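You operate a simulated robot arm through the tools that you are given. There is no shell and no other tool. Be economical: measure what you need, move in short steps, check, and stop when the job is done.

The job below is to be done with a simulated robot arm. You get a single attempt, and the scene is never put back.

TASK
Put things in order on the top of table w. At the end: the small purple brush is on the blue board; the large white bottle (marked "Q254") from the top of table w stands where the small purple brush stood; the silver steel strainer from the top of table w stands where the large white bottle stood; the ribbed orange cup stands where the silver steel strainer stood; whatever was shut is shut again. Leave all else as you found it, and nothing knocked over.

Only the result counts: the job must be done as asked and must still hold three seconds after the hand-in. Knocking over, shifting, dropping, spilling or breaking anything else fails it.

THE ROBOT
A 7-joint arm with a two-finger parallel gripper, fixed in place. Base frame: the origin is at the foot of the arm, x ahead of it, y to its left, z up; the work surface is at about z = 0. Lengths are in mm, angles in rad, forces in N, time in s.
With the tool pointing down near the work surface it reaches from about 220 to 580 mm from the base axis. Its first joint turns from -1.152 to 1.152 rad. Payload 2.5 kg.
The tool frame sits at the grasp point between the pads (the TCP): z along the fingers, y along the line on which they close. The tips reach 23 mm beyond it. Largest opening 94 mm; finger width 38, thickness 10; the body of the gripper, 54 by 96 mm, starts 39 mm behind the TCP.
Orientation is told as [roll, pitch, yaw] about the base's x, y, z axes, in that order, counted from this pose: with the fingers straight down and closing along the base's y, the tool's x points along the base's -x, its y along +y and its z along -z.

THE INTERFACE
- The arm moves only by the tool step_arm. Its argument "plan" is one flat list of numbers, 7 for each row, row after row: the gripper command, from -1 (shut) to 1 (fully open), values between in proportion, then the shift along the tool's x, y, z in mm, then the turn, a rotation vector about the tool's x, y, z in rad. In form: [gripper, x, y, z, ax, ay, az, gripper, x, y, z, ax, ay, az, ...]. A call has 1 to 20 rows; each row is the pose to reach, as a shift and turn from the pose commanded when the call began, along the tool's axes at that moment. Each row takes 0.2 s and may step no farther than 50 mm and 0.15 rad from the row before; otherwise, or with a gripper value out of range, the whole call is refused. A pose out of reach is approached as far as the arm can. The call stops where the force on the tool passes 40 N (or 10 N more than at its start, if that is more) or the arm is blocked; 0.2 s more then pass. The fingers move at their own pace (about 108 mm/s each) and stop on an object; they squeeze with about 38 N. The grip force told is the motor's: it shows also when the fingers shut on nothing. Time passes only in rows, and 0.2 s behind the last, so rows that repeat a pose let the fingers close. It gives the time, the measured TCP pose, the force on the tool (base axes), the opening and the grip force at its end, in the units of the frame above (readings bear some noise), with the torque about the TCP (base axes, N m) and any sound that the robot's microphone picked up.
- Cameras (640 x 400 px; columns grow to the right, rows downward): "scene" is fixed at [95.3, -399.5, 541.5]; the picture's right is [0.95, -0.30, 0.00], its down [-0.18, -0.57, -0.80] and it looks along [0.24, 0.76, -0.60] (base axes); focal length 301 px, centre (320, 200). "wrist" rides on the gripper at [86, 16, -74] in the tool frame; the picture's right is [-0.18, 0.98, 0.00], its down [-0.58, -0.11, -0.81] and it looks along [-0.79, -0.15, 0.59] (tool axes); focal length 243 px, centre (320, 200). There is no depth. A picture from a camera that has moved, and an enlarged one, comes with that camera's place and axes in the base frame and with its lens.
- capture(camera): a new picture of that camera. No time passes.
- zoom(camera, box): a new picture of the part [left, top, right, bottom] of that camera's present view, enlarged. No time passes.
- close_job(): hands the job in; it is judged then, once.

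Work in short steps. Places have to be worked out from the pictures, the camera data and where the tool is seen: move nearer, look again, correct. Check each grasp and each placing, and mend what went wrong. You have 120 turns and 76 pictures in all, those below and enlarged ones among them. Open the gripper and draw the arm clear of the work before you hand the job in, unless the task says otherwise; then end with one line.

The tools are called after "Call:" as name(argument=value, ...) on one line, values as JSON. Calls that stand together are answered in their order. step_arm: Moves the arm, as the interface text tells. Its arguments: {"type":"object","properties":{"plan":{"type":"array","items":{"type":"number"}}},"required":["plan"]} The other tools are called the same way: capture (camera) takes a picture; zoom (camera, box) takes an enlarged picture of a part of a camera's view; close_job () hands the job in.

At the start:

```text
time_s: 0.0
tcp_pos: [375.8, 5.1, 363.6]
tool_rot: [-0.001, -0.002, 0.0]
force: [0.3, -0.1, -1.2]
moment: [-0.01, 0.01, -0.01]
gripper_width: 93.9
finger_force: 0.1
```

scene: 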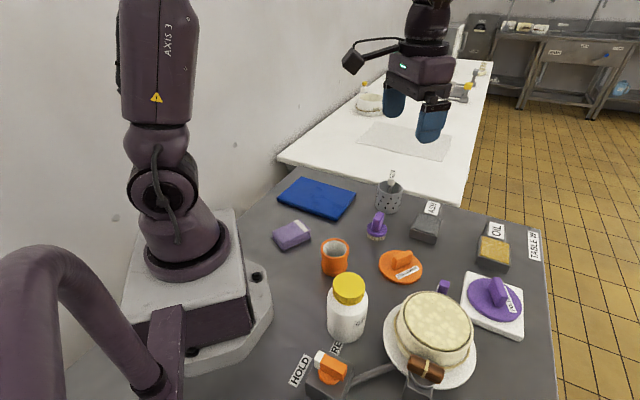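
wrist: 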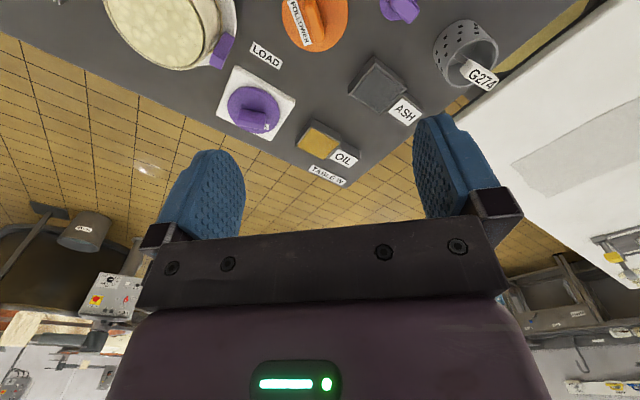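

I start with enlarged views of the table to identify objects.

Call:
zoom(camera="scene", box=[260, 160, 420, 260])

Call:
zoom(camera="scene", box=[360, 160, 560, 285])

Call:
zoom(camera="scene", box=[270, 260, 494, 400])

```text
4.00 times, centred on (340, 210) of scene
camera zoom: at [95.3, -399.5, 541.5], right [0.95, -0.3, 0.0], down [-0.18, -0.57, -0.8], along [0.24, 0.76, -0.6], focal length 1204 px, centre (240, 160)
```

zoom: 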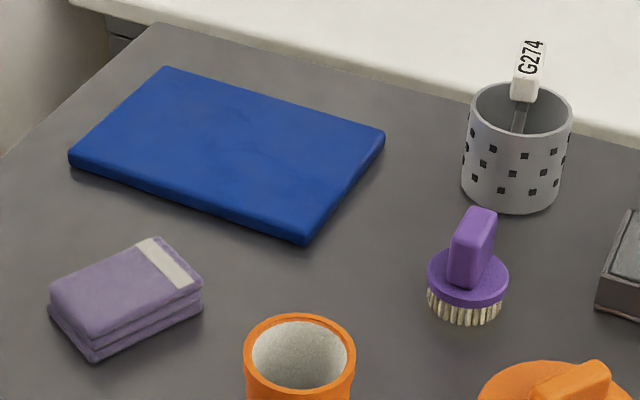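

```text
3.20 times, centred on (460, 222) of scene
camera zoom: at [95.3, -399.5, 541.5], right [0.95, -0.3, 0.0], down [-0.18, -0.57, -0.8], along [0.24, 0.76, -0.6], focal length 963 px, centre (-128, 128)
```

zoom: 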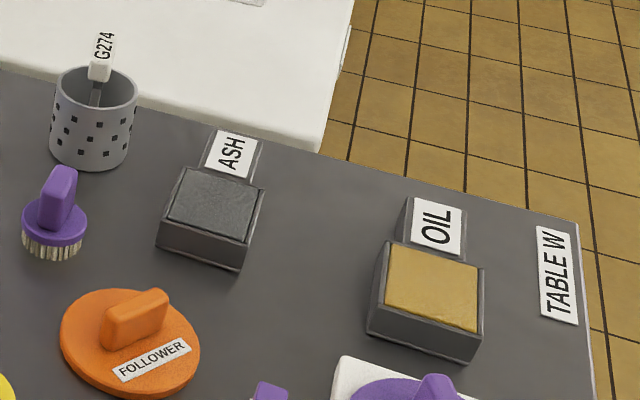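

```text
2.86 times, centred on (382, 330) of scene
camera zoom: at [95.3, -399.5, 541.5], right [0.95, -0.3, 0.0], down [-0.18, -0.57, -0.8], along [0.24, 0.76, -0.6], focal length 860 px, centre (143, -171)
```

zoom: 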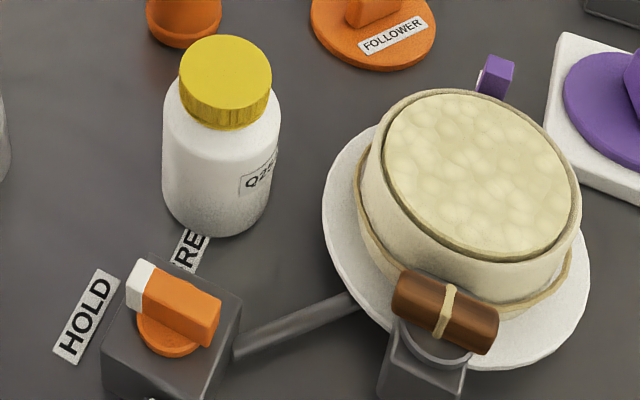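

Everything named is on the near table, and nothing there needs opening. My estimates from the scene camera are: brush (402,93), strainer (486,190), cup (266,27), bottle (232,-128) and board (302,279). I move back and lower so the wrist camera can see the brush, strainer and board.

Call:
step_arm(plan=[1, 14, 21, 33, 0, 0, 0, 1, 28, 42, 67, 0, 0, 0, 1, 42, 63, 100, 0, 0, 0, 1, 56, 85, 134, 0, 0, 0, 1, 56, 85, 134, 0, 0, 0])

Call:
capture(camera="wrist")

```text
time_s: 1.2
tcp_pos: [319.1, 89.0, 227.6]
tool_rot: [0.001, 0.0, 0.0]
force: [0.4, -0.3, 0.5]
moment: [-0.03, 0.05, -0.02]
gripper_width: 94.0
finger_force: 0.0
```

```text
70 pictures are left
camera wrist: at [232.0, 106.3, 303.6], right [0.18, 0.98, 0.0], down [0.58, -0.11, 0.81], along [0.79, -0.15, -0.59], focal length 243 px, centre (320, 200)
```

wrist: 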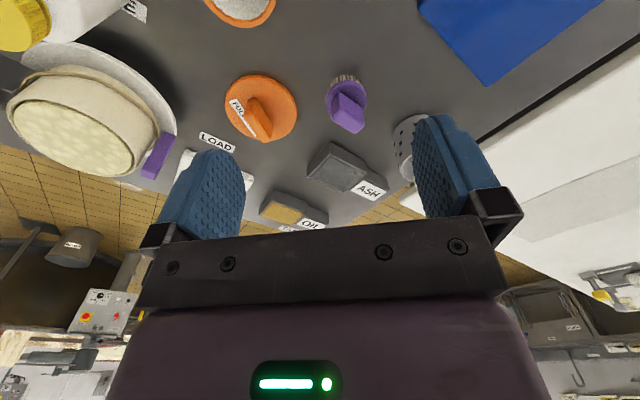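

Call:
zoom(camera="wrist", box=[280, 50, 440, 150])

```text
4.00 times, centred on (360, 100) of wrist
camera zoom: at [232.0, 106.3, 303.6], right [0.18, 0.98, 0.0], down [0.58, -0.11, 0.81], along [0.79, -0.15, -0.59], focal length 970 px, centre (160, 600)
```

zoom: 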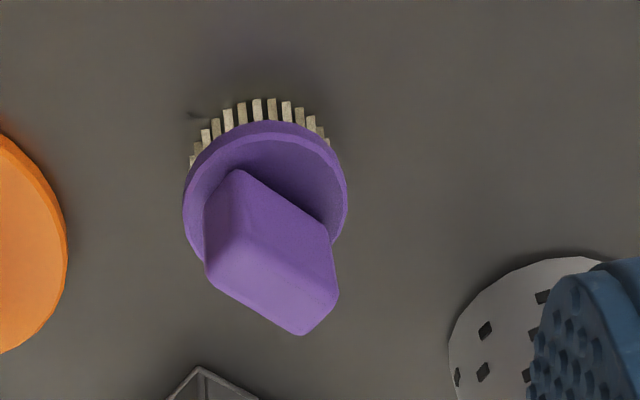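

The brush is at about (405,107). I move closer and look more steeply down on it to see which way the handle runs.

Call:
step_arm(plan=[1, -34, 5, 26, 0, 0, 0, 1, -68, 10, 52, 0, 0, 0, 1, -101, 16, 78, 0, 0, 0, 1, -101, 16, 78, 0, 0, 0])

Call:
capture(camera="wrist")

Call:
zoom(camera="scene", box=[300, 130, 460, 230])

```text
time_s: 2.2
tcp_pos: [420.6, 104.4, 150.3]
tool_rot: [-0.001, 0.001, 0.0]
force: [-0.1, 1.2, 0.0]
moment: [-0.02, 0.01, 0.01]
gripper_width: 94.1
finger_force: 0.0
```

```text
68 pictures are left
camera wrist: at [333.0, 120.5, 224.8], right [0.18, 0.98, 0.0], down [0.58, -0.11, 0.81], along [0.79, -0.15, -0.59], focal length 243 px, centre (320, 200)
```

wrist: 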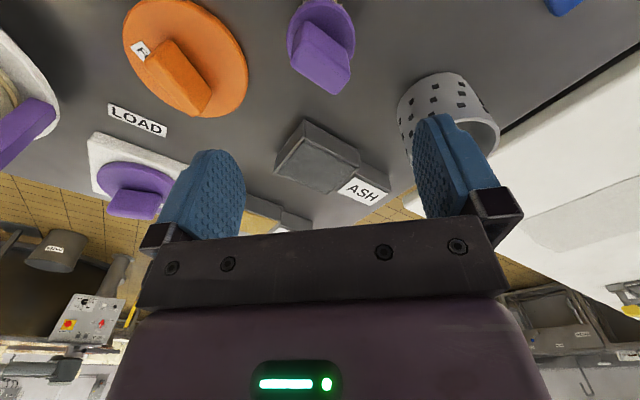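

```text
4.00 times, centred on (380, 180) of scene
camera zoom: at [95.3, -399.5, 541.5], right [0.95, -0.3, 0.0], down [-0.18, -0.57, -0.8], along [0.24, 0.76, -0.6], focal length 1204 px, centre (80, 280)
```

zoom: 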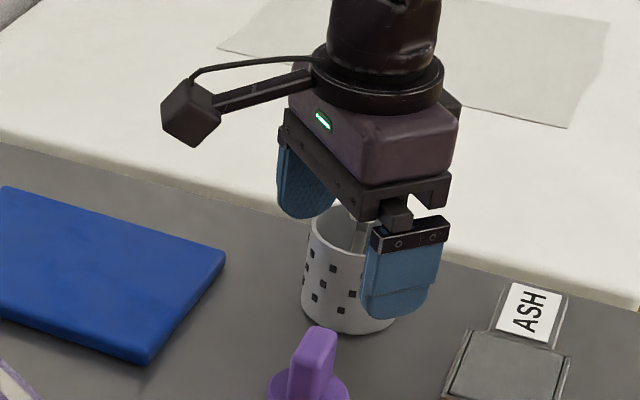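

Call:
zoom(camera="wrist", box=[240, 0, 400, 100])

```text
4.00 times, centred on (320, 50) of wrist
camera zoom: at [333.0, 120.5, 224.8], right [0.18, 0.98, 0.0], down [0.58, -0.11, 0.81], along [0.79, -0.15, -0.59], focal length 970 px, centre (320, 800)
```

zoom: 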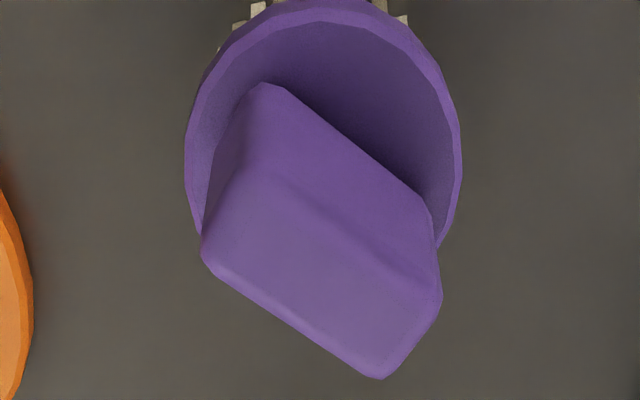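

The brush is at about (408,108). Its handle top is at z≈62, and the handle's long axis runs at 45°. I turn the tool by 45° and centre it over the handle.

Call:
step_arm(plan=[0.2, 2, 1, 0, 0, 0, -0.131, 0.2, 4, 2, 0, 0, 0, -0.262, 0.2, 6, 2, 0, 0, 0, -0.393, 0.2, 8, 3, 0, 0, 0, -0.524, 0.2, 10, 3, 0, 0, 0, -0.654, 0.2, 11.6, 3.6, 0, 0, 0, -0.785, 0.2, 11.6, 3.6, 30, 0, 0, -0.785, 0.2, 11.6, 3.6, 50, 0, 0, -0.785, 0.2, 11.6, 3.6, 50, 0, 0, -0.785])

Call:
capture(camera="wrist")

Call:
zoom(camera="scene", box=[300, 150, 460, 250])

```text
time_s: 4.2
tcp_pos: [408.2, 107.6, 102.2]
tool_rot: [0.0, -0.002, 0.786]
force: [0.2, 0.8, 0.7]
moment: [0.02, 0.01, 0.01]
gripper_width: 56.5
finger_force: 0.1
```

```text
65 pictures are left
camera wrist: at [335.8, 59.4, 175.7], right [-0.57, 0.82, 0.0], down [0.49, 0.33, 0.81], along [0.67, 0.46, -0.59], focal length 243 px, centre (320, 200)
```

wrist: 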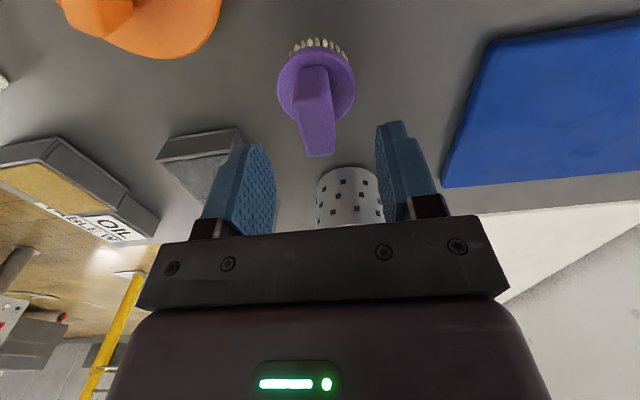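

```text
4.00 times, centred on (380, 200) of scene
camera zoom: at [95.3, -399.5, 541.5], right [0.95, -0.3, 0.0], down [-0.18, -0.57, -0.8], along [0.24, 0.76, -0.6], focal length 1204 px, centre (80, 200)
```

zoom: 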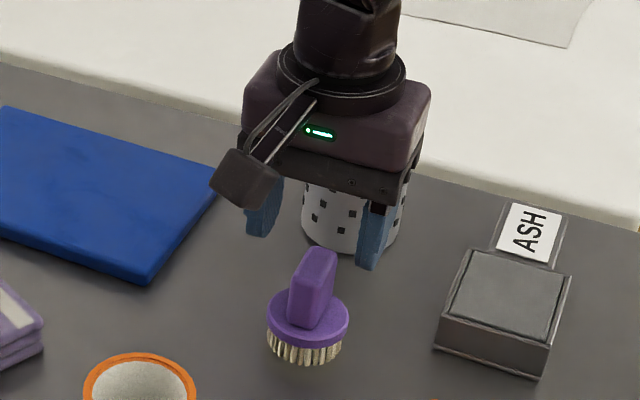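

The handle sits centred between the fingers and lines up with them. I descend to z≈57 and close.

Call:
step_arm(plan=[0.2, 0, 0, 23, 0, 0, 0, 0.2, 0, 0, 45, 0, 0, 0, 0.2, 0, 0, 45, 0, 0, 0, -1, 0, 0, 45, 0, 0, 0, -1, 0, 0, 45, 0, 0, 0, -1, 0, 0, 45, 0, 0, 0])

Call:
zoom(camera="scene", box=[300, 150, 460, 250])

```text
time_s: 5.6
tcp_pos: [409.7, 108.0, 57.6]
tool_rot: [0.0, -0.001, 0.785]
force: [0.0, 0.2, 0.1]
moment: [0.03, -0.01, 0.01]
gripper_width: 19.1
finger_force: 38.4
```

```text
4.00 times, centred on (380, 200) of scene
camera zoom: at [95.3, -399.5, 541.5], right [0.95, -0.3, 0.0], down [-0.18, -0.57, -0.8], along [0.24, 0.76, -0.6], focal length 1204 px, centre (80, 200)
```

zoom: 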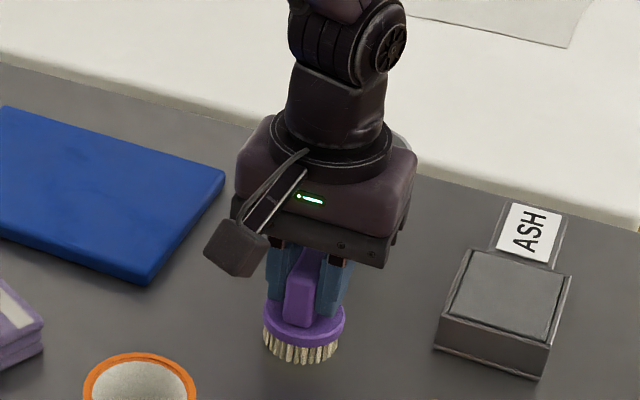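

The grasp holds at 19.1 mm wide. I lift and carry the brush over the blue board to about (315,262).

Call:
step_arm(plan=[-1, 0, 0, -45, 0, 0, 0, -1, 0, 0, -90, 0, 0, 0, -1, -10, 44, -90, 0, 0, 0, -1, -21, 88, -90, 0, 0, 0, -1, -31, 132, -90, 0, 0, 0, -1, -41.7, 176, -90, 0, 0, 0, -1, -41.7, 176, -90, 0, 0, 0])

Call:
capture(camera="scene")

Call:
capture(camera="wrist")

```text
time_s: 7.2
tcp_pos: [312.8, 263.1, 145.6]
tool_rot: [0.001, 0.001, 0.785]
force: [0.7, 0.0, -0.8]
moment: [0.01, 0.0, 0.04]
gripper_width: 19.5
finger_force: 38.1
```

```text
62 pictures are left
```

scene: 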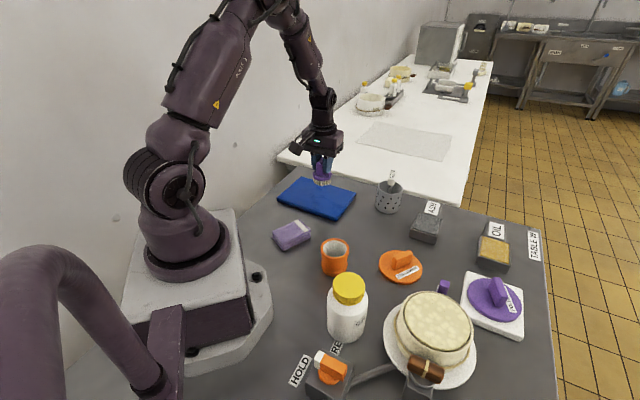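

```text
61 pictures are left
camera wrist: at [240.5, 214.1, 220.0], right [-0.56, 0.83, 0.0], down [0.49, 0.33, 0.81], along [0.67, 0.46, -0.59], focal length 243 px, centre (320, 200)
```

wrist: 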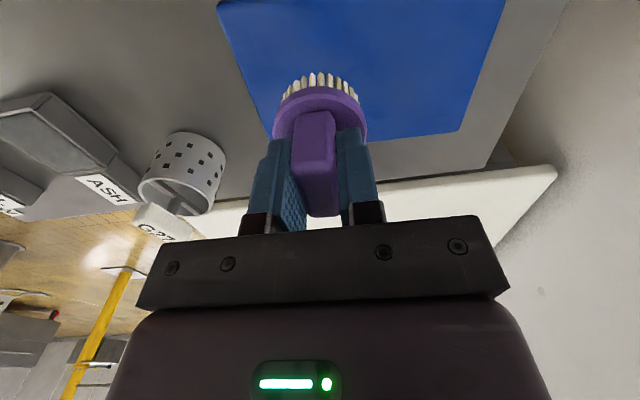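

The brush is well over the board. I lower it to z≈80, then go down in small steps until it touches.

Call:
step_arm(plan=[-1, 0, 0, 35, 0, 0, 0, -1, 0, 0, 64, 0, 0, 0, -1, 0, 0, 67, 0, 0, 0, -1, 0, 0, 69, 0, 0, 0, -1, 0, 0, 70, 0, 0, 0, -1, 0, 0, 70, 0, 0, 0])

Call:
zoom(camera="scene", box=[260, 140, 380, 215])

```text
time_s: 8.6
tcp_pos: [314.4, 262.9, 76.1]
tool_rot: [0.0, 0.001, 0.786]
force: [-0.5, -0.3, -1.3]
moment: [0.02, -0.03, -0.04]
gripper_width: 19.3
finger_force: 38.0
```

```text
5.33 times, centred on (320, 178) of scene
camera zoom: at [95.3, -399.5, 541.5], right [0.95, -0.3, 0.0], down [-0.18, -0.57, -0.8], along [0.24, 0.76, -0.6], focal length 1606 px, centre (320, 320)
```

zoom: 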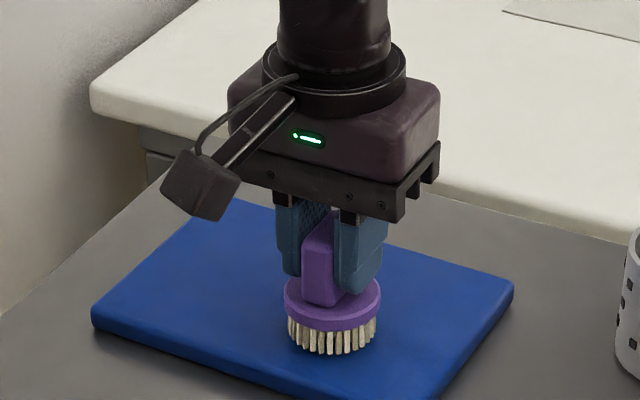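

Still just above the board with no contact. I keep lowering in 1 mm steps.

Call:
step_arm(plan=[-1, 0, 0, 1, 0, 0, 0, -1, 0, 0, 2, 0, 0, 0, -1, 0, 0, 3, 0, 0, 0, -1, 0, 0, 3, 0, 0, 0])

```text
time_s: 9.6
tcp_pos: [314.5, 262.5, 73.9]
tool_rot: [-0.001, -0.001, 0.785]
force: [-0.3, -0.1, -0.6]
moment: [0.01, 0.02, -0.04]
gripper_width: 19.5
finger_force: 37.7
```

Call:
step_arm(plan=[-1, 0, 0, 0.7, 0, 0, 0, -1, 0, 0, 1.4, 0, 0, 0, -1, 0, 0, 2, 0, 0, 0, -1, 0, 0, 2, 0, 0, 0])

```text
time_s: 10.6
tcp_pos: [314.0, 262.0, 73.3]
tool_rot: [0.0, -0.002, 0.785]
force: [-8.5, -6.0, 32.2]
moment: [-0.4, 0.4, -0.04]
gripper_width: 19.6
finger_force: 38.0
```

Contact at z≈73. I ease back about 1 mm, release and rise.

Call:
step_arm(plan=[-1, 0, 0, -0.7, 0, 0, 0, -1, 0, 0, -1.3, 0, 0, 0, -0.3, 0, 0, -1.3, 0, 0, 0, 0, 0, 0, -1.3, 0, 0, 0, 0, 0, 0, -1.3, 0, 0, 0, 0, 0, 0, -30, 0, 0, 0, 0, 0, 0, -75, 0, 0, 0, 0, 0, 0, -75, 0, 0, 0])

Call:
zoom(camera="scene", box=[260, 140, 380, 215])

```text
time_s: 12.4
tcp_pos: [313.6, 261.7, 146.1]
tool_rot: [0.001, 0.001, 0.785]
force: [0.3, -0.1, -0.9]
moment: [0.0, 0.01, -0.02]
gripper_width: 47.0
finger_force: 0.1
```

```text
5.33 times, centred on (320, 178) of scene
camera zoom: at [95.3, -399.5, 541.5], right [0.95, -0.3, 0.0], down [-0.18, -0.57, -0.8], along [0.24, 0.76, -0.6], focal length 1606 px, centre (320, 320)
```

zoom: 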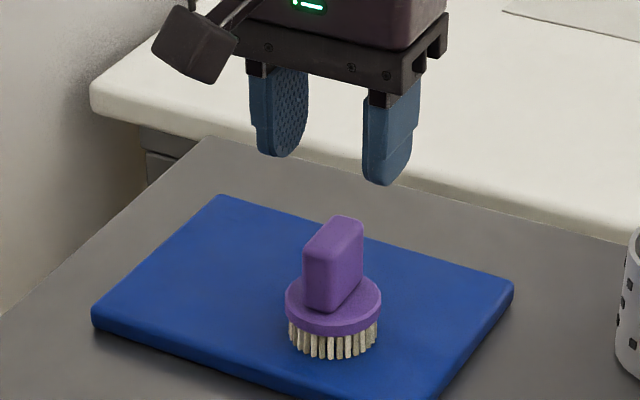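

The brush stands on the board. Next is the bottle: I rise, turn the tool back to yaw 0 and move near it for a wrist view.

Call:
step_arm(plan=[1, 0, 0, -50, 0, 0, 0, 1, 0, 0, -100, 0, 0, 0, 1, 40.3, -25.45, -100, 0, 0, 0.098, 1, 80.6, -50.9, -100, 0, 0, 0.196, 1, 120.9, -76.35, -100, 0, 0, 0.294, 1, 161.2, -101.8, -100, 0, 0, 0.392, 1, 201.5, -127.25, -100, 0, 0, 0.49, 1, 241.8, -152.7, -100, 0, 0, 0.588, 1, 282.1, -178.15, -100, 0, 0, 0.687, 1, 322.4, -203.6, -100, 0, 0, 0.785, 1, 322.4, -203.6, -100, 0, 0, 0.785])

Call:
capture(camera="wrist")

Call:
capture(camera="scene")

```text
time_s: 14.8
tcp_pos: [230.2, -112.4, 246.9]
tool_rot: [0.0, 0.002, 0.0]
force: [0.4, 0.0, 0.0]
moment: [0.02, 0.0, -0.02]
gripper_width: 94.2
finger_force: 0.0
```

```text
58 pictures are left
camera wrist: at [143.6, -94.7, 320.0], right [0.18, 0.98, 0.0], down [0.58, -0.11, 0.81], along [0.79, -0.15, -0.59], focal length 243 px, centre (320, 200)
```

wrist: 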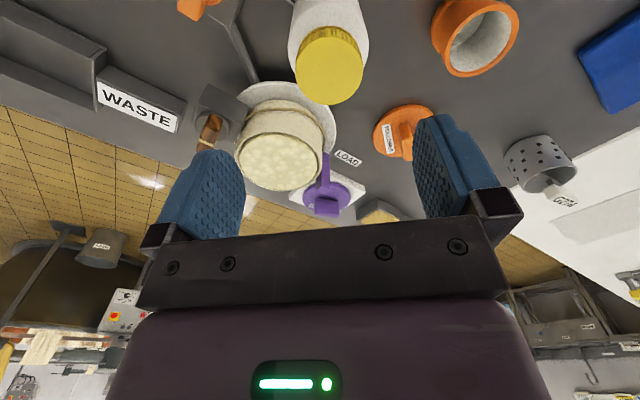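

```text
57 pictures are left
```

scene: 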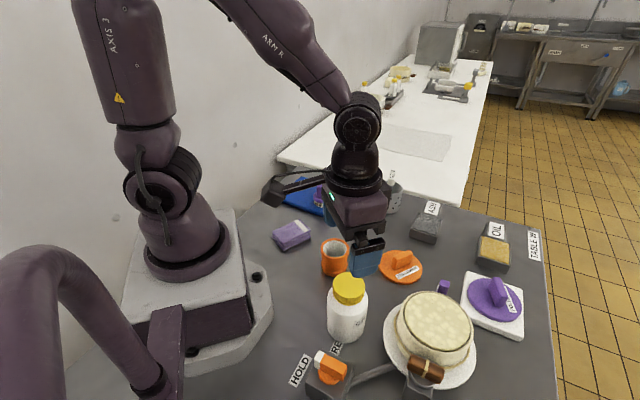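

Triangulating both views puts the bottle at about (240,-105), with its cap top at z≈122 and a diameter of about 72 mm. I go directly above it, with the fingertips still over the cap, and check.

Call:
step_arm(plan=[1, -5, 4, 42, 0, 0, 0, 1, -10, 7, 82, 0, 0, 0, 1, -10, 7, 82, 0, 0, 0])

Call:
capture(camera="wrist")

Call:
zoom(camera="scene", box=[270, 220, 430, 320])

```text
time_s: 15.6
tcp_pos: [240.3, -103.4, 163.3]
tool_rot: [0.001, -0.001, 0.001]
force: [-0.2, 0.1, 0.1]
moment: [-0.05, -0.02, 0.0]
gripper_width: 93.8
finger_force: 0.1
```

```text
56 pictures are left
camera wrist: at [153.3, -86.5, 238.0], right [0.18, 0.98, 0.0], down [0.58, -0.11, 0.81], along [0.79, -0.15, -0.59], focal length 243 px, centre (320, 200)
```

wrist: 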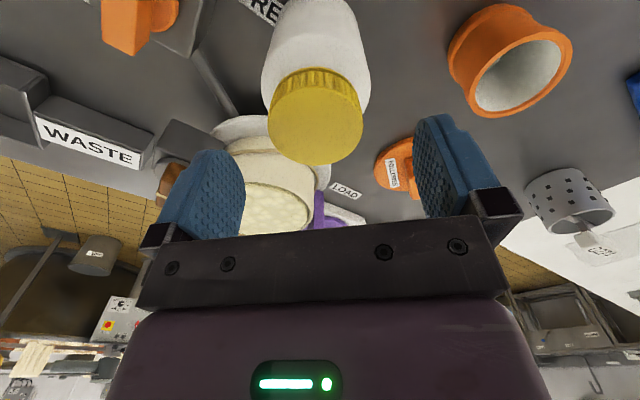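

```text
4.00 times, centred on (350, 270) of scene
camera zoom: at [95.3, -399.5, 541.5], right [0.95, -0.3, 0.0], down [-0.18, -0.57, -0.8], along [0.24, 0.76, -0.6], focal length 1204 px, centre (200, -80)
```

zoom: 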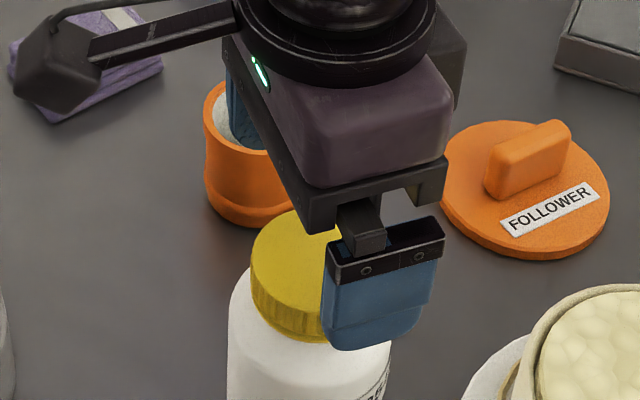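

The cap is centred within a few mm, at about (237,-103.5). I descend to z≈91 with the fingers straddling the body.

Call:
step_arm(plan=[1, 3, 0, 20, 0, 0, 0, 1, 3, 0, 40, 0, 0, 0, 1, 3, 0, 58, 0, 0, 0, 1, 3, 0, 72, 0, 0, 0, 1, 3, 0, 72, 0, 0, 0])

Call:
capture(camera="wrist")

Call:
zoom(camera="scene", box=[270, 250, 430, 350])

```text
time_s: 16.8
tcp_pos: [237.0, -103.6, 92.1]
tool_rot: [-0.001, 0.001, 0.0]
force: [0.4, -0.2, -0.1]
moment: [0.03, 0.01, 0.04]
gripper_width: 93.7
finger_force: 0.0
```

```text
54 pictures are left
camera wrist: at [150.1, -86.2, 167.0], right [0.18, 0.98, 0.0], down [0.58, -0.11, 0.81], along [0.79, -0.15, -0.59], focal length 243 px, centre (320, 200)
```

wrist: 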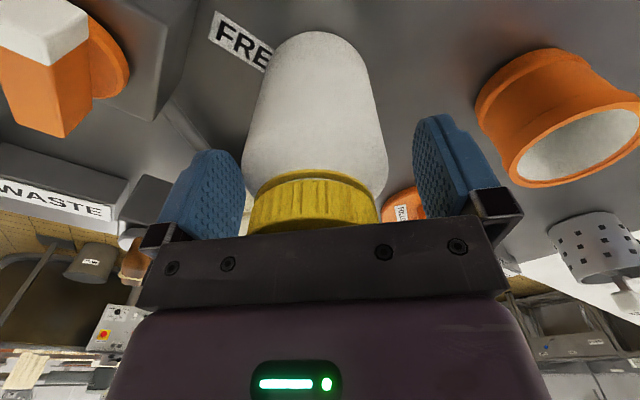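

```text
4.00 times, centred on (350, 300) of scene
camera zoom: at [95.3, -399.5, 541.5], right [0.95, -0.3, 0.0], down [-0.18, -0.57, -0.8], along [0.24, 0.76, -0.6], focal length 1204 px, centre (200, -200)
```

zoom: 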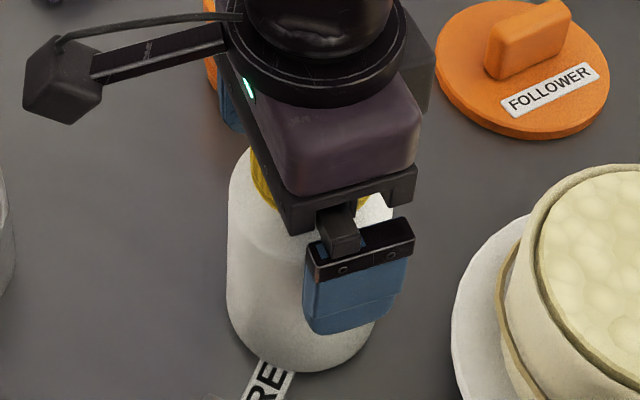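

The bottle sits about 2 mm toward -y of the jaw centre. I shift by that much and then close.

Call:
step_arm(plan=[1, 0, -2.3, 0, 0, 0, 0, 1, 0, -2.3, 0, 0, 0, 0, 0.7, 0, -2.3, 0, 0, 0, 0, 0.5, 0, -2.3, 0, 0, 0, 0, -1, 0, -2.3, 0, 0, 0, 0, -1, 0, -2.3, 0, 0, 0, 0, -1, 0, -2.3, 0, 0, 0, 0])

Call:
capture(camera="wrist")

Call:
zoom(camera="scene", box=[270, 250, 430, 350])

```text
time_s: 18.4
tcp_pos: [237.5, -104.6, 92.6]
tool_rot: [0.0, 0.001, 0.0]
force: [1.9, -0.8, 0.3]
moment: [-0.06, -0.05, 0.02]
gripper_width: 71.0
finger_force: 38.1
```

```text
52 pictures are left
camera wrist: at [150.3, -88.5, 166.9], right [0.18, 0.98, 0.0], down [0.58, -0.11, 0.81], along [0.79, -0.15, -0.59], focal length 243 px, centre (320, 200)
```

wrist: 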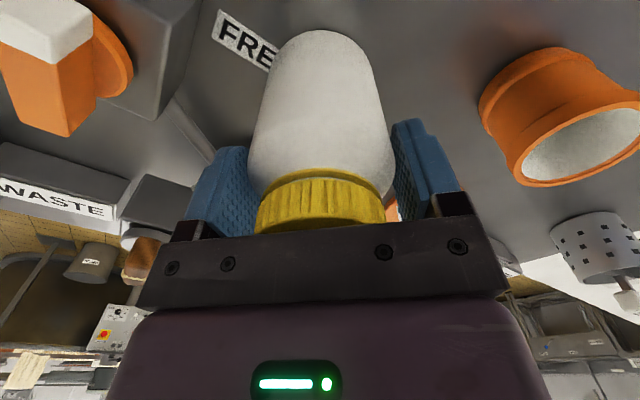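

```text
4.00 times, centred on (350, 300) of scene
camera zoom: at [95.3, -399.5, 541.5], right [0.95, -0.3, 0.0], down [-0.18, -0.57, -0.8], along [0.24, 0.76, -0.6], focal length 1204 px, centre (200, -200)
```

zoom: 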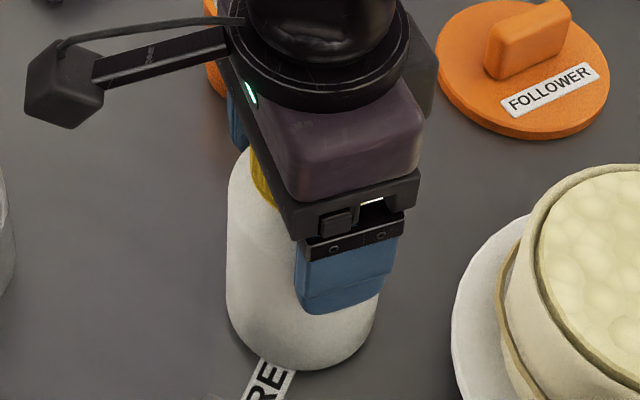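

Gripped at 71 mm. I lift 30 mm and check the hold.

Call:
step_arm(plan=[-1, 0, 0, -10, 0, 0, 0, -1, 0, 0, -30, 0, 0, 0, -1, 0, 0, -30, 0, 0, 0])

Call:
zoom(camera="scene", box=[270, 250, 430, 350])

```text
time_s: 19.2
tcp_pos: [237.2, -105.7, 122.7]
tool_rot: [-0.001, -0.001, 0.0]
force: [0.1, -0.3, -3.3]
moment: [-0.02, 0.0, 0.02]
gripper_width: 71.2
finger_force: 38.0
```

```text
4.00 times, centred on (350, 300) of scene
camera zoom: at [95.3, -399.5, 541.5], right [0.95, -0.3, 0.0], down [-0.18, -0.57, -0.8], along [0.24, 0.76, -0.6], focal length 1204 px, centre (200, -200)
```

zoom: 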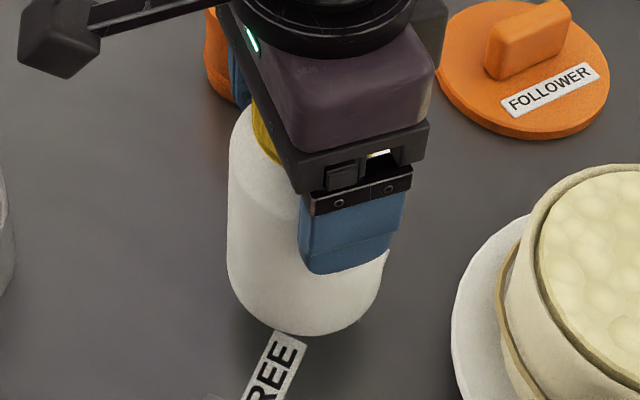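

The bottle is held and weighs about 0.3 kg. Its old place is (237,-105.5). I carry it high to the brush's old place at (407.5,108).

Call:
step_arm(plan=[-1, 0, 0, -40, 0, 0, 0, -1, 0, 0, -80, 0, 0, 0, -1, -28.4, 35.6, -80, 0, 0, 0, -1, -56.8, 71.2, -80, 0, 0, 0, -1, -85.2, 106.8, -80, 0, 0, 0, -1, -113.6, 142.4, -80, 0, 0, 0, -1, -142, 178, -80, 0, 0, 0, -1, -170.3, 213.7, -80, 0, 0, 0, -1, -170.3, 213.7, -80, 0, 0, 0, -1, -170.3, 213.7, -40, 0, 0, 0, -1, -170.3, 213.7, -10, 0, 0, 0, -1, -170.3, 213.7, -10, 0, 0, 0])

Call:
capture(camera="wrist")

Call:
zoom(camera="scene", box=[280, 140, 480, 265])

```text
time_s: 21.8
tcp_pos: [407.6, 108.7, 131.3]
tool_rot: [0.001, 0.001, 0.001]
force: [0.1, -0.1, -4.3]
moment: [-0.04, 0.02, -0.02]
gripper_width: 71.0
finger_force: 37.6
```

```text
49 pictures are left
camera wrist: at [320.3, 125.6, 205.9], right [0.18, 0.98, 0.0], down [0.58, -0.11, 0.81], along [0.79, -0.15, -0.59], focal length 243 px, centre (320, 200)
```

wrist: 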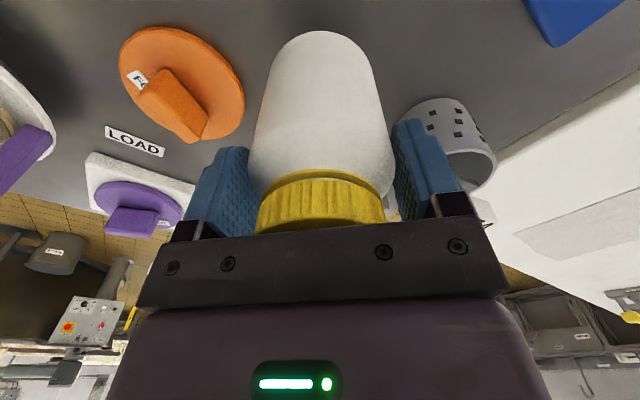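

```text
3.20 times, centred on (380, 202) of scene
camera zoom: at [95.3, -399.5, 541.5], right [0.95, -0.3, 0.0], down [-0.18, -0.57, -0.8], along [0.24, 0.76, -0.6], focal length 963 px, centre (128, 192)
```

zoom: 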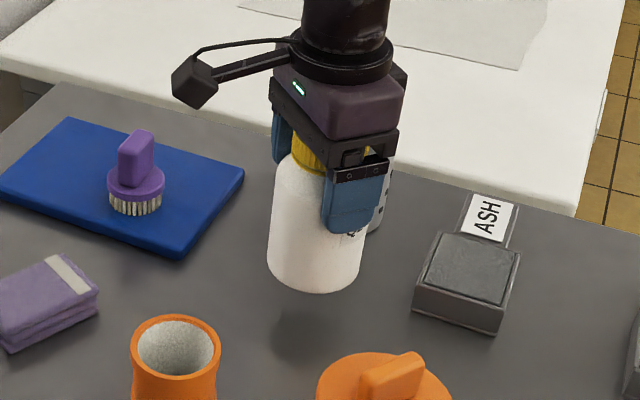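

I lower the bottle to just above the table, then in small steps to contact.

Call:
step_arm(plan=[-1, 0, 0, 20, 0, 0, 0, -1, 0, 0, 34, 0, 0, 0, -1, 0, 0, 36, 0, 0, 0, -1, 0, 0, 37, 0, 0, 0, -1, 0, 0, 38, 0, 0, 0, -1, 0, 0, 38, 0, 0, 0])

```text
time_s: 23.2
tcp_pos: [406.6, 110.2, 93.5]
tool_rot: [-0.001, 0.0, -0.001]
force: [-1.2, 0.5, -3.9]
moment: [-0.01, 0.01, 0.02]
gripper_width: 70.9
finger_force: 38.1
```

Call:
step_arm(plan=[-1, 0, -0.5, 0.7, 0, 0, 0, -1, 0, -0.5, 1.4, 0, 0, 0, -1, 0, -0.5, 1.4, 0, 0, 0])

```text
time_s: 24.0
tcp_pos: [408.0, 108.2, 91.9]
tool_rot: [-0.001, -0.001, 0.0]
force: [0.3, 0.4, -4.0]
moment: [0.04, 0.02, 0.01]
gripper_width: 71.0
finger_force: 38.3
```

Call:
step_arm(plan=[-1, 0, 0, 0.6, 0, 0, 0, -1, 0, 0, 1.2, 0, 0, 0, -1, 0, 0, 1.2, 0, 0, 0])

```text
time_s: 24.8
tcp_pos: [408.2, 108.2, 93.1]
tool_rot: [0.001, 0.001, -0.001]
force: [-8.9, -1.6, 21.1]
moment: [-0.14, 0.52, -0.02]
gripper_width: 71.0
finger_force: 37.9
```

Contact. I back off about 0.8 mm, open gently and rise.

Call:
step_arm(plan=[-1, 0, 0, -0.8, 0, 0, 0, -1, 0, 0, -0.8, 0, 0, 0, 0.6, 0, 0, -0.8, 0, 0, 0, 0.9, 0, 0, -0.8, 0, 0, 0, 0.9, 0, 0, -0.8, 0, 0, 0, 0.9, 0, 0, -30, 0, 0, 0, 0.9, 0, 0, -70, 0, 0, 0, 0.9, 0, 0, -110, 0, 0, 0, 0.9, 0, 0, -110, 0, 0, 0])

Call:
capture(camera="scene")

Call:
capture(camera="wrist")

```text
time_s: 26.8
tcp_pos: [406.5, 108.1, 201.9]
tool_rot: [0.0, 0.0, -0.001]
force: [0.5, -0.1, 0.0]
moment: [-0.02, -0.02, -0.05]
gripper_width: 89.3
finger_force: 0.1
```

```text
47 pictures are left
```

scene: 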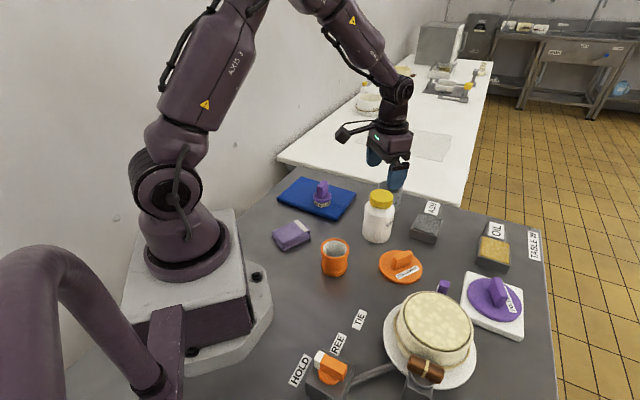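

```text
46 pictures are left
camera wrist: at [320.6, 125.0, 276.5], right [0.18, 0.98, 0.0], down [0.58, -0.11, 0.81], along [0.79, -0.15, -0.59], focal length 243 px, centre (320, 200)
```

wrist: 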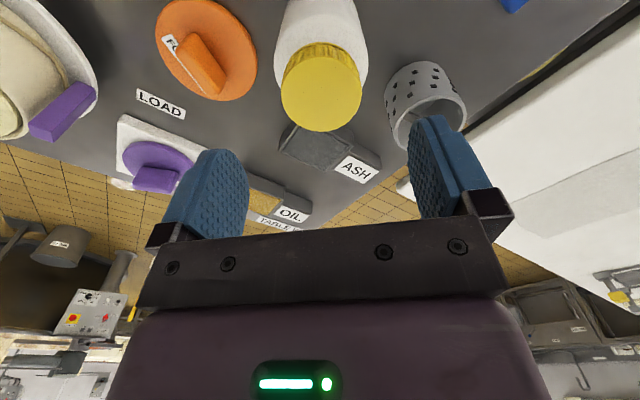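

The bottle stands well. I move toward the strainer for a good look at it and its tag.

Call:
step_arm(plan=[1, 0, 40, 0, 0, 0, 0, 1, 0, 85, 0, 0, 0, 0, 1, 0, 85, 0, 0, 0, 0])

Call:
zoom(camera="wrist", box=[220, 20, 412, 140])

Call:
zoom(camera="scene", box=[340, 150, 436, 210])

```text
time_s: 27.6
tcp_pos: [407.0, 193.7, 200.0]
tool_rot: [-0.001, 0.001, -0.001]
force: [-0.1, -0.5, 0.1]
moment: [0.03, -0.01, 0.01]
gripper_width: 94.1
finger_force: 0.1
```

```text
3.33 times, centred on (316, 80) of wrist
camera zoom: at [320.6, 210.6, 275.6], right [0.18, 0.98, 0.0], down [0.58, -0.11, 0.81], along [0.79, -0.15, -0.59], focal length 809 px, centre (333, 600)
```

zoom: 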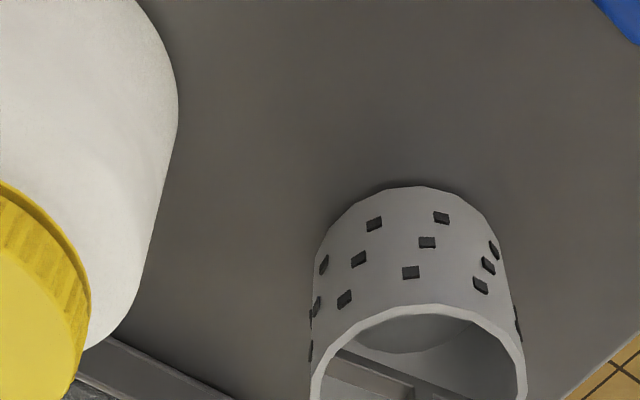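

```text
6.67 times, centred on (388, 180) of scene
camera zoom: at [95.3, -399.4, 541.5], right [0.95, -0.3, 0.0], down [-0.18, -0.57, -0.8], along [0.24, 0.76, -0.6], focal length 2007 px, centre (-133, 333)
```

zoom: 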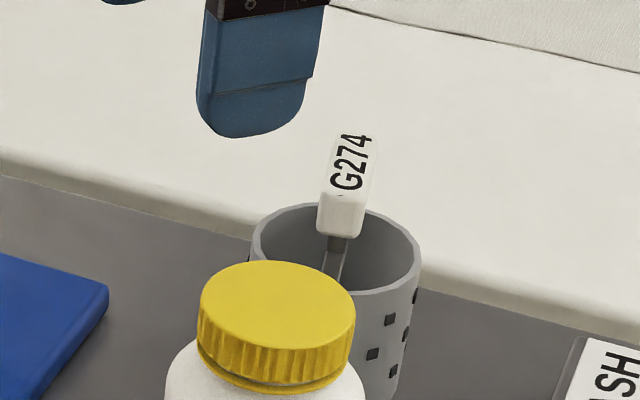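

Call:
zoom(camera="wrist", box=[280, 60, 440, 160])

```text
4.00 times, centred on (360, 110) of wrist
camera zoom: at [320.6, 210.6, 275.6], right [0.18, 0.98, 0.0], down [0.58, -0.11, 0.81], along [0.79, -0.15, -0.59], focal length 970 px, centre (160, 560)
```

zoom: 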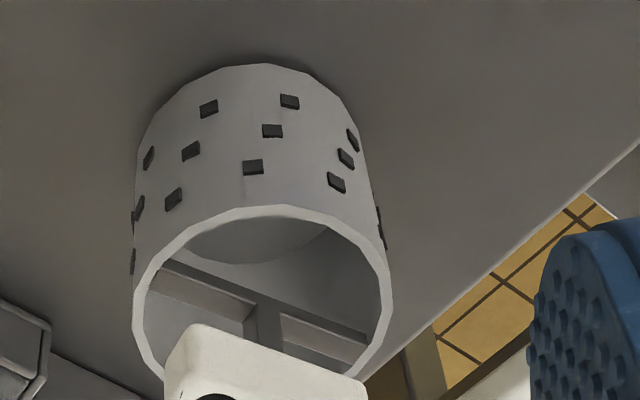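

The tag hides part of the rim, and a bar seems to span the inside. I raise and back off for a fuller view.

Call:
step_arm(plan=[1, 40, 0, -20, 0, 0, 0, 1, 75, 0, -40, 0, 0, 0, 1, 75, 0, -40, 0, 0, 0])

Call:
zoom(camera="wrist", box=[280, 80, 440, 180])

Call:
zoom(camera="scene", box=[350, 155, 414, 195])

```text
time_s: 28.4
tcp_pos: [333.5, 192.6, 240.7]
tool_rot: [0.001, -0.001, 0.0]
force: [-0.4, 0.6, -0.2]
moment: [0.02, 0.02, 0.02]
gripper_width: 94.1
finger_force: 0.1
```

```text
4.00 times, centred on (360, 130) of wrist
camera zoom: at [245.1, 209.4, 315.4], right [0.18, 0.98, 0.0], down [0.58, -0.11, 0.81], along [0.79, -0.15, -0.59], focal length 970 px, centre (160, 480)
```

zoom: 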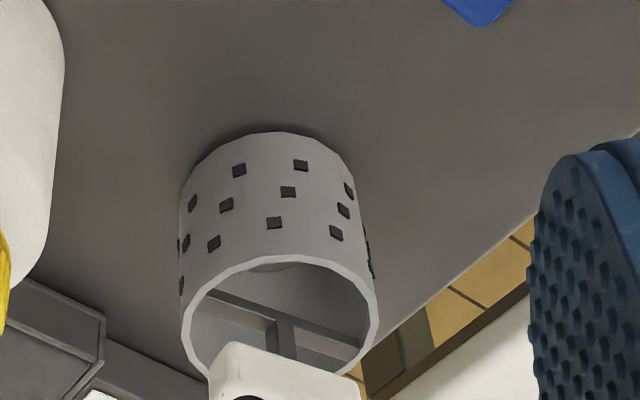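

```text
10.00 times, centred on (382, 175) of scene
camera zoom: at [95.3, -399.5, 541.5], right [0.95, -0.3, 0.0], down [-0.18, -0.57, -0.8], along [0.24, 0.76, -0.6], focal length 3010 px, centre (-300, 450)
```

zoom: 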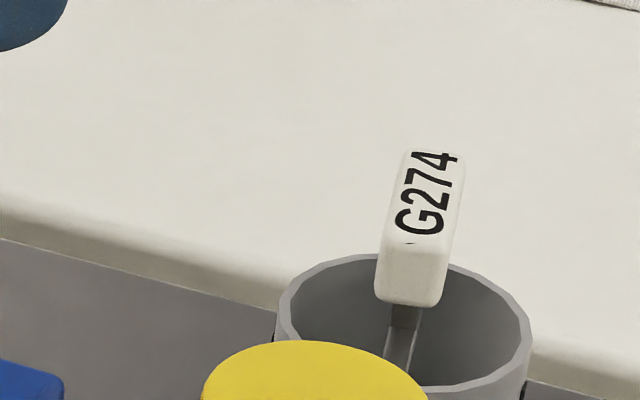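

Call:
zoom(camera="wrist", box=[280, 120, 440, 220])

```text
4.00 times, centred on (360, 170) of wrist
camera zoom: at [245.1, 209.4, 315.4], right [0.18, 0.98, 0.0], down [0.58, -0.11, 0.81], along [0.79, -0.15, -0.59], focal length 970 px, centre (160, 320)
```

zoom: 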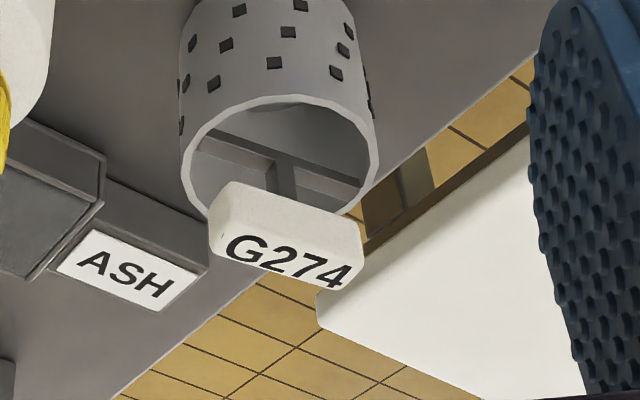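

The strainer has a white grip bar (G274) on a post, centred above it at about (488,206). The bar's top is at z≈112 and its long axis is along (0.56,0.83). I'll grip that bar, so I go above it with yaw ≈0.98.

Call:
step_arm(plan=[0.2, -22, 2, 10, 0, 0, -0.14, 0.2, -44, 4, 20, 0, 0, -0.28, 0.2, -66, 6, 30, 0, 0, -0.42, 0.2, -88, 8, 40, 0, 0, -0.56, 0.2, -110, 10, 50, 0, 0, -0.7, 0.2, -132, 12, 60, 0, 0, -0.84, 0.2, -154.5, 13.4, 70, 0, 0, -0.98, 0.2, -154.5, 13.4, 70, 0, 0, -0.98])

Call:
capture(camera="wrist")

Call:
zoom(camera="scene", box=[340, 130, 436, 190])

```text
time_s: 30.2
tcp_pos: [488.4, 207.1, 171.2]
tool_rot: [0.0, 0.001, 0.981]
force: [-0.3, 0.1, 0.6]
moment: [0.01, 0.0, 0.01]
gripper_width: 56.7
finger_force: 0.1
```

```text
39 pictures are left
camera wrist: at [425.5, 144.3, 246.1], right [-0.72, 0.7, 0.0], down [0.41, 0.42, 0.81], along [0.56, 0.58, -0.59], focal length 243 px, centre (320, 200)
```

wrist: 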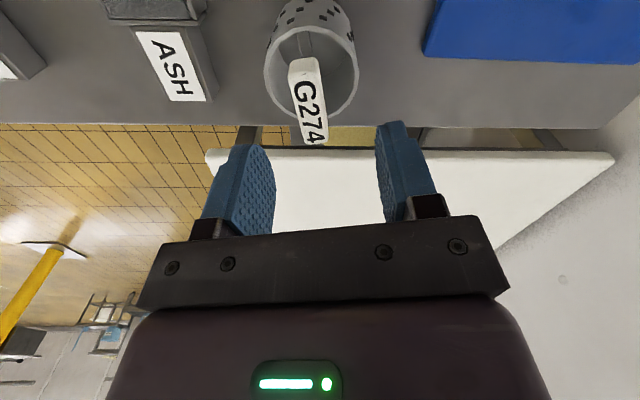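

```text
6.67 times, centred on (388, 160) of scene
camera zoom: at [95.3, -399.5, 541.5], right [0.95, -0.3, 0.0], down [-0.18, -0.57, -0.8], along [0.24, 0.76, -0.6], focal length 2007 px, centre (-133, 467)
```

zoom: 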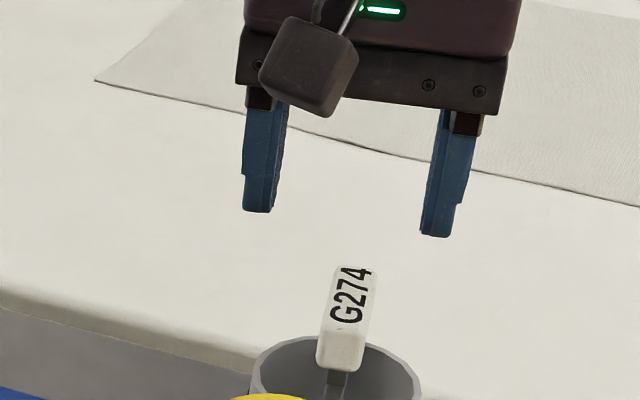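

The bar is aligned but about 6 mm toward tool -y. I shift and lower to z≈142.

Call:
step_arm(plan=[0.2, 0, -6, 0, 0, 0, 0, 0.2, 0, -6, 29, 0, 0, 0, 0.2, 0, -6, 29, 0, 0, 0])

Call:
zoom(camera="wrist", box=[200, 60, 440, 210])

Call:
zoom(camera="scene", box=[340, 140, 436, 200])

```text
time_s: 31.0
tcp_pos: [491.2, 203.7, 141.5]
tool_rot: [0.0, 0.001, 0.981]
force: [-0.2, -0.6, 0.1]
moment: [-0.04, 0.0, 0.02]
gripper_width: 56.4
finger_force: 0.0
```

```text
2.67 times, centred on (320, 135) of wrist
camera zoom: at [429.4, 141.8, 216.1], right [-0.71, 0.7, 0.0], down [0.41, 0.42, 0.81], along [0.56, 0.58, -0.59], focal length 647 px, centre (320, 373)
```

zoom: 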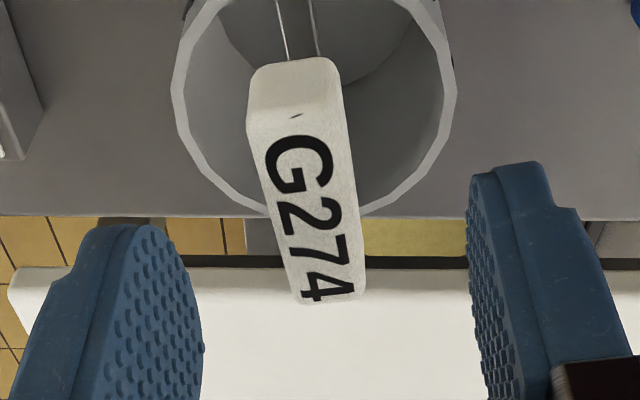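

```text
6.67 times, centred on (388, 170) of scene
camera zoom: at [95.3, -399.5, 541.5], right [0.95, -0.3, 0.0], down [-0.18, -0.57, -0.8], along [0.24, 0.76, -0.6], focal length 2007 px, centre (-133, 400)
```

zoom: 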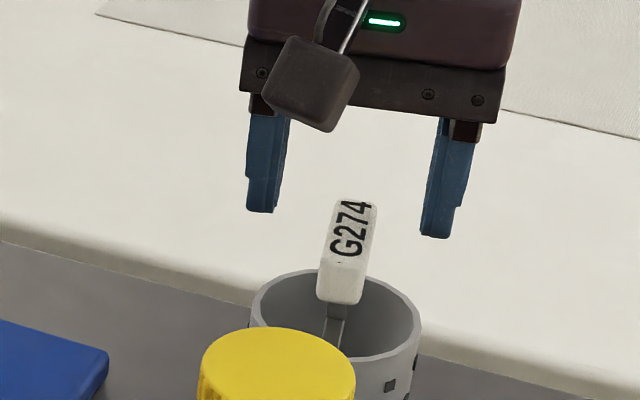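

Aligned within 1 mm. I descend to z≈104 and grip.

Call:
step_arm(plan=[0.2, 0, -1, 20, 0, 0, 0, 0.2, 0, -1, 37, 0, 0, 0, 0.2, 0, -1, 37, 0, 0, 0, -1, 0, -1, 37, 0, 0, 0, -1, 0, -1, 37, 0, 0, 0, -1, 0, -1, 37, 0, 0, 0])

Call:
zoom(camera="wrist", box=[200, 60, 440, 210])

Call:
zoom(camera="scene", box=[340, 150, 436, 210])

```text
time_s: 32.4
tcp_pos: [492.7, 205.2, 105.5]
tool_rot: [0.001, 0.0, 0.981]
force: [1.0, -0.2, 0.5]
moment: [0.02, -0.03, -0.02]
gripper_width: 17.5
finger_force: 37.7
```

```text
2.67 times, centred on (320, 135) of wrist
camera zoom: at [430.7, 141.8, 180.3], right [-0.71, 0.7, 0.0], down [0.41, 0.42, 0.81], along [0.56, 0.58, -0.59], focal length 647 px, centre (320, 373)
```

zoom: 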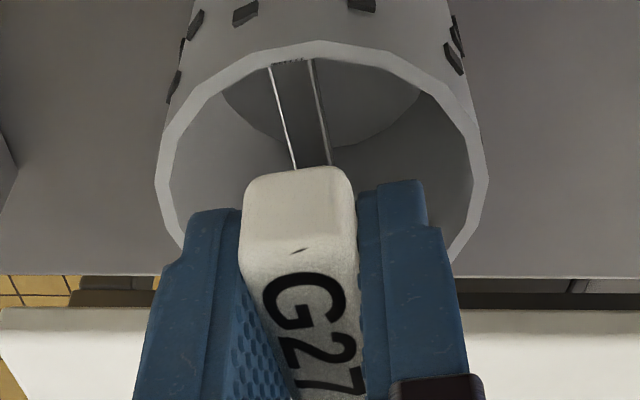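

```text
6.67 times, centred on (388, 180) of scene
camera zoom: at [95.3, -399.5, 541.5], right [0.95, -0.3, 0.0], down [-0.18, -0.57, -0.8], along [0.24, 0.76, -0.6], focal length 2007 px, centre (-133, 333)
```

zoom: 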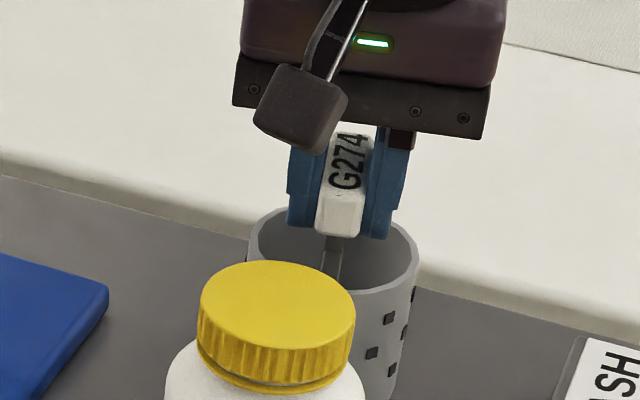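

The bar is gripped at 17.5 mm and the cup is centred under the TCP, so the strainer's place is about (491.5,204.5). I lift straight up, high enough to clear the bottle.

Call:
step_arm(plan=[-1, 0, 0, -20, 0, 0, 0, -1, 0, 0, -60, 0, 0, 0, -1, 0, 0, -105, 0, 0, 0, -1, 0, 0, -150, 0, 0, 0, -1, 0, 0, -150, 0, 0, 0])

Call:
capture(camera="scene")

```text
time_s: 33.6
tcp_pos: [492.3, 203.8, 257.9]
tool_rot: [-0.001, -0.001, 0.981]
force: [0.4, 0.3, -2.0]
moment: [0.01, -0.02, -0.04]
gripper_width: 17.5
finger_force: 38.2
```

```text
33 pictures are left
```

scene: 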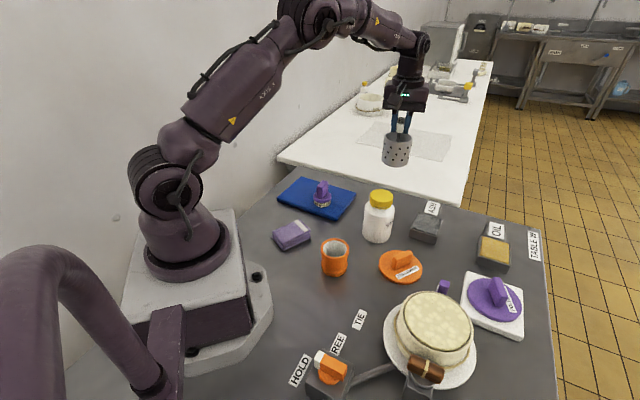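

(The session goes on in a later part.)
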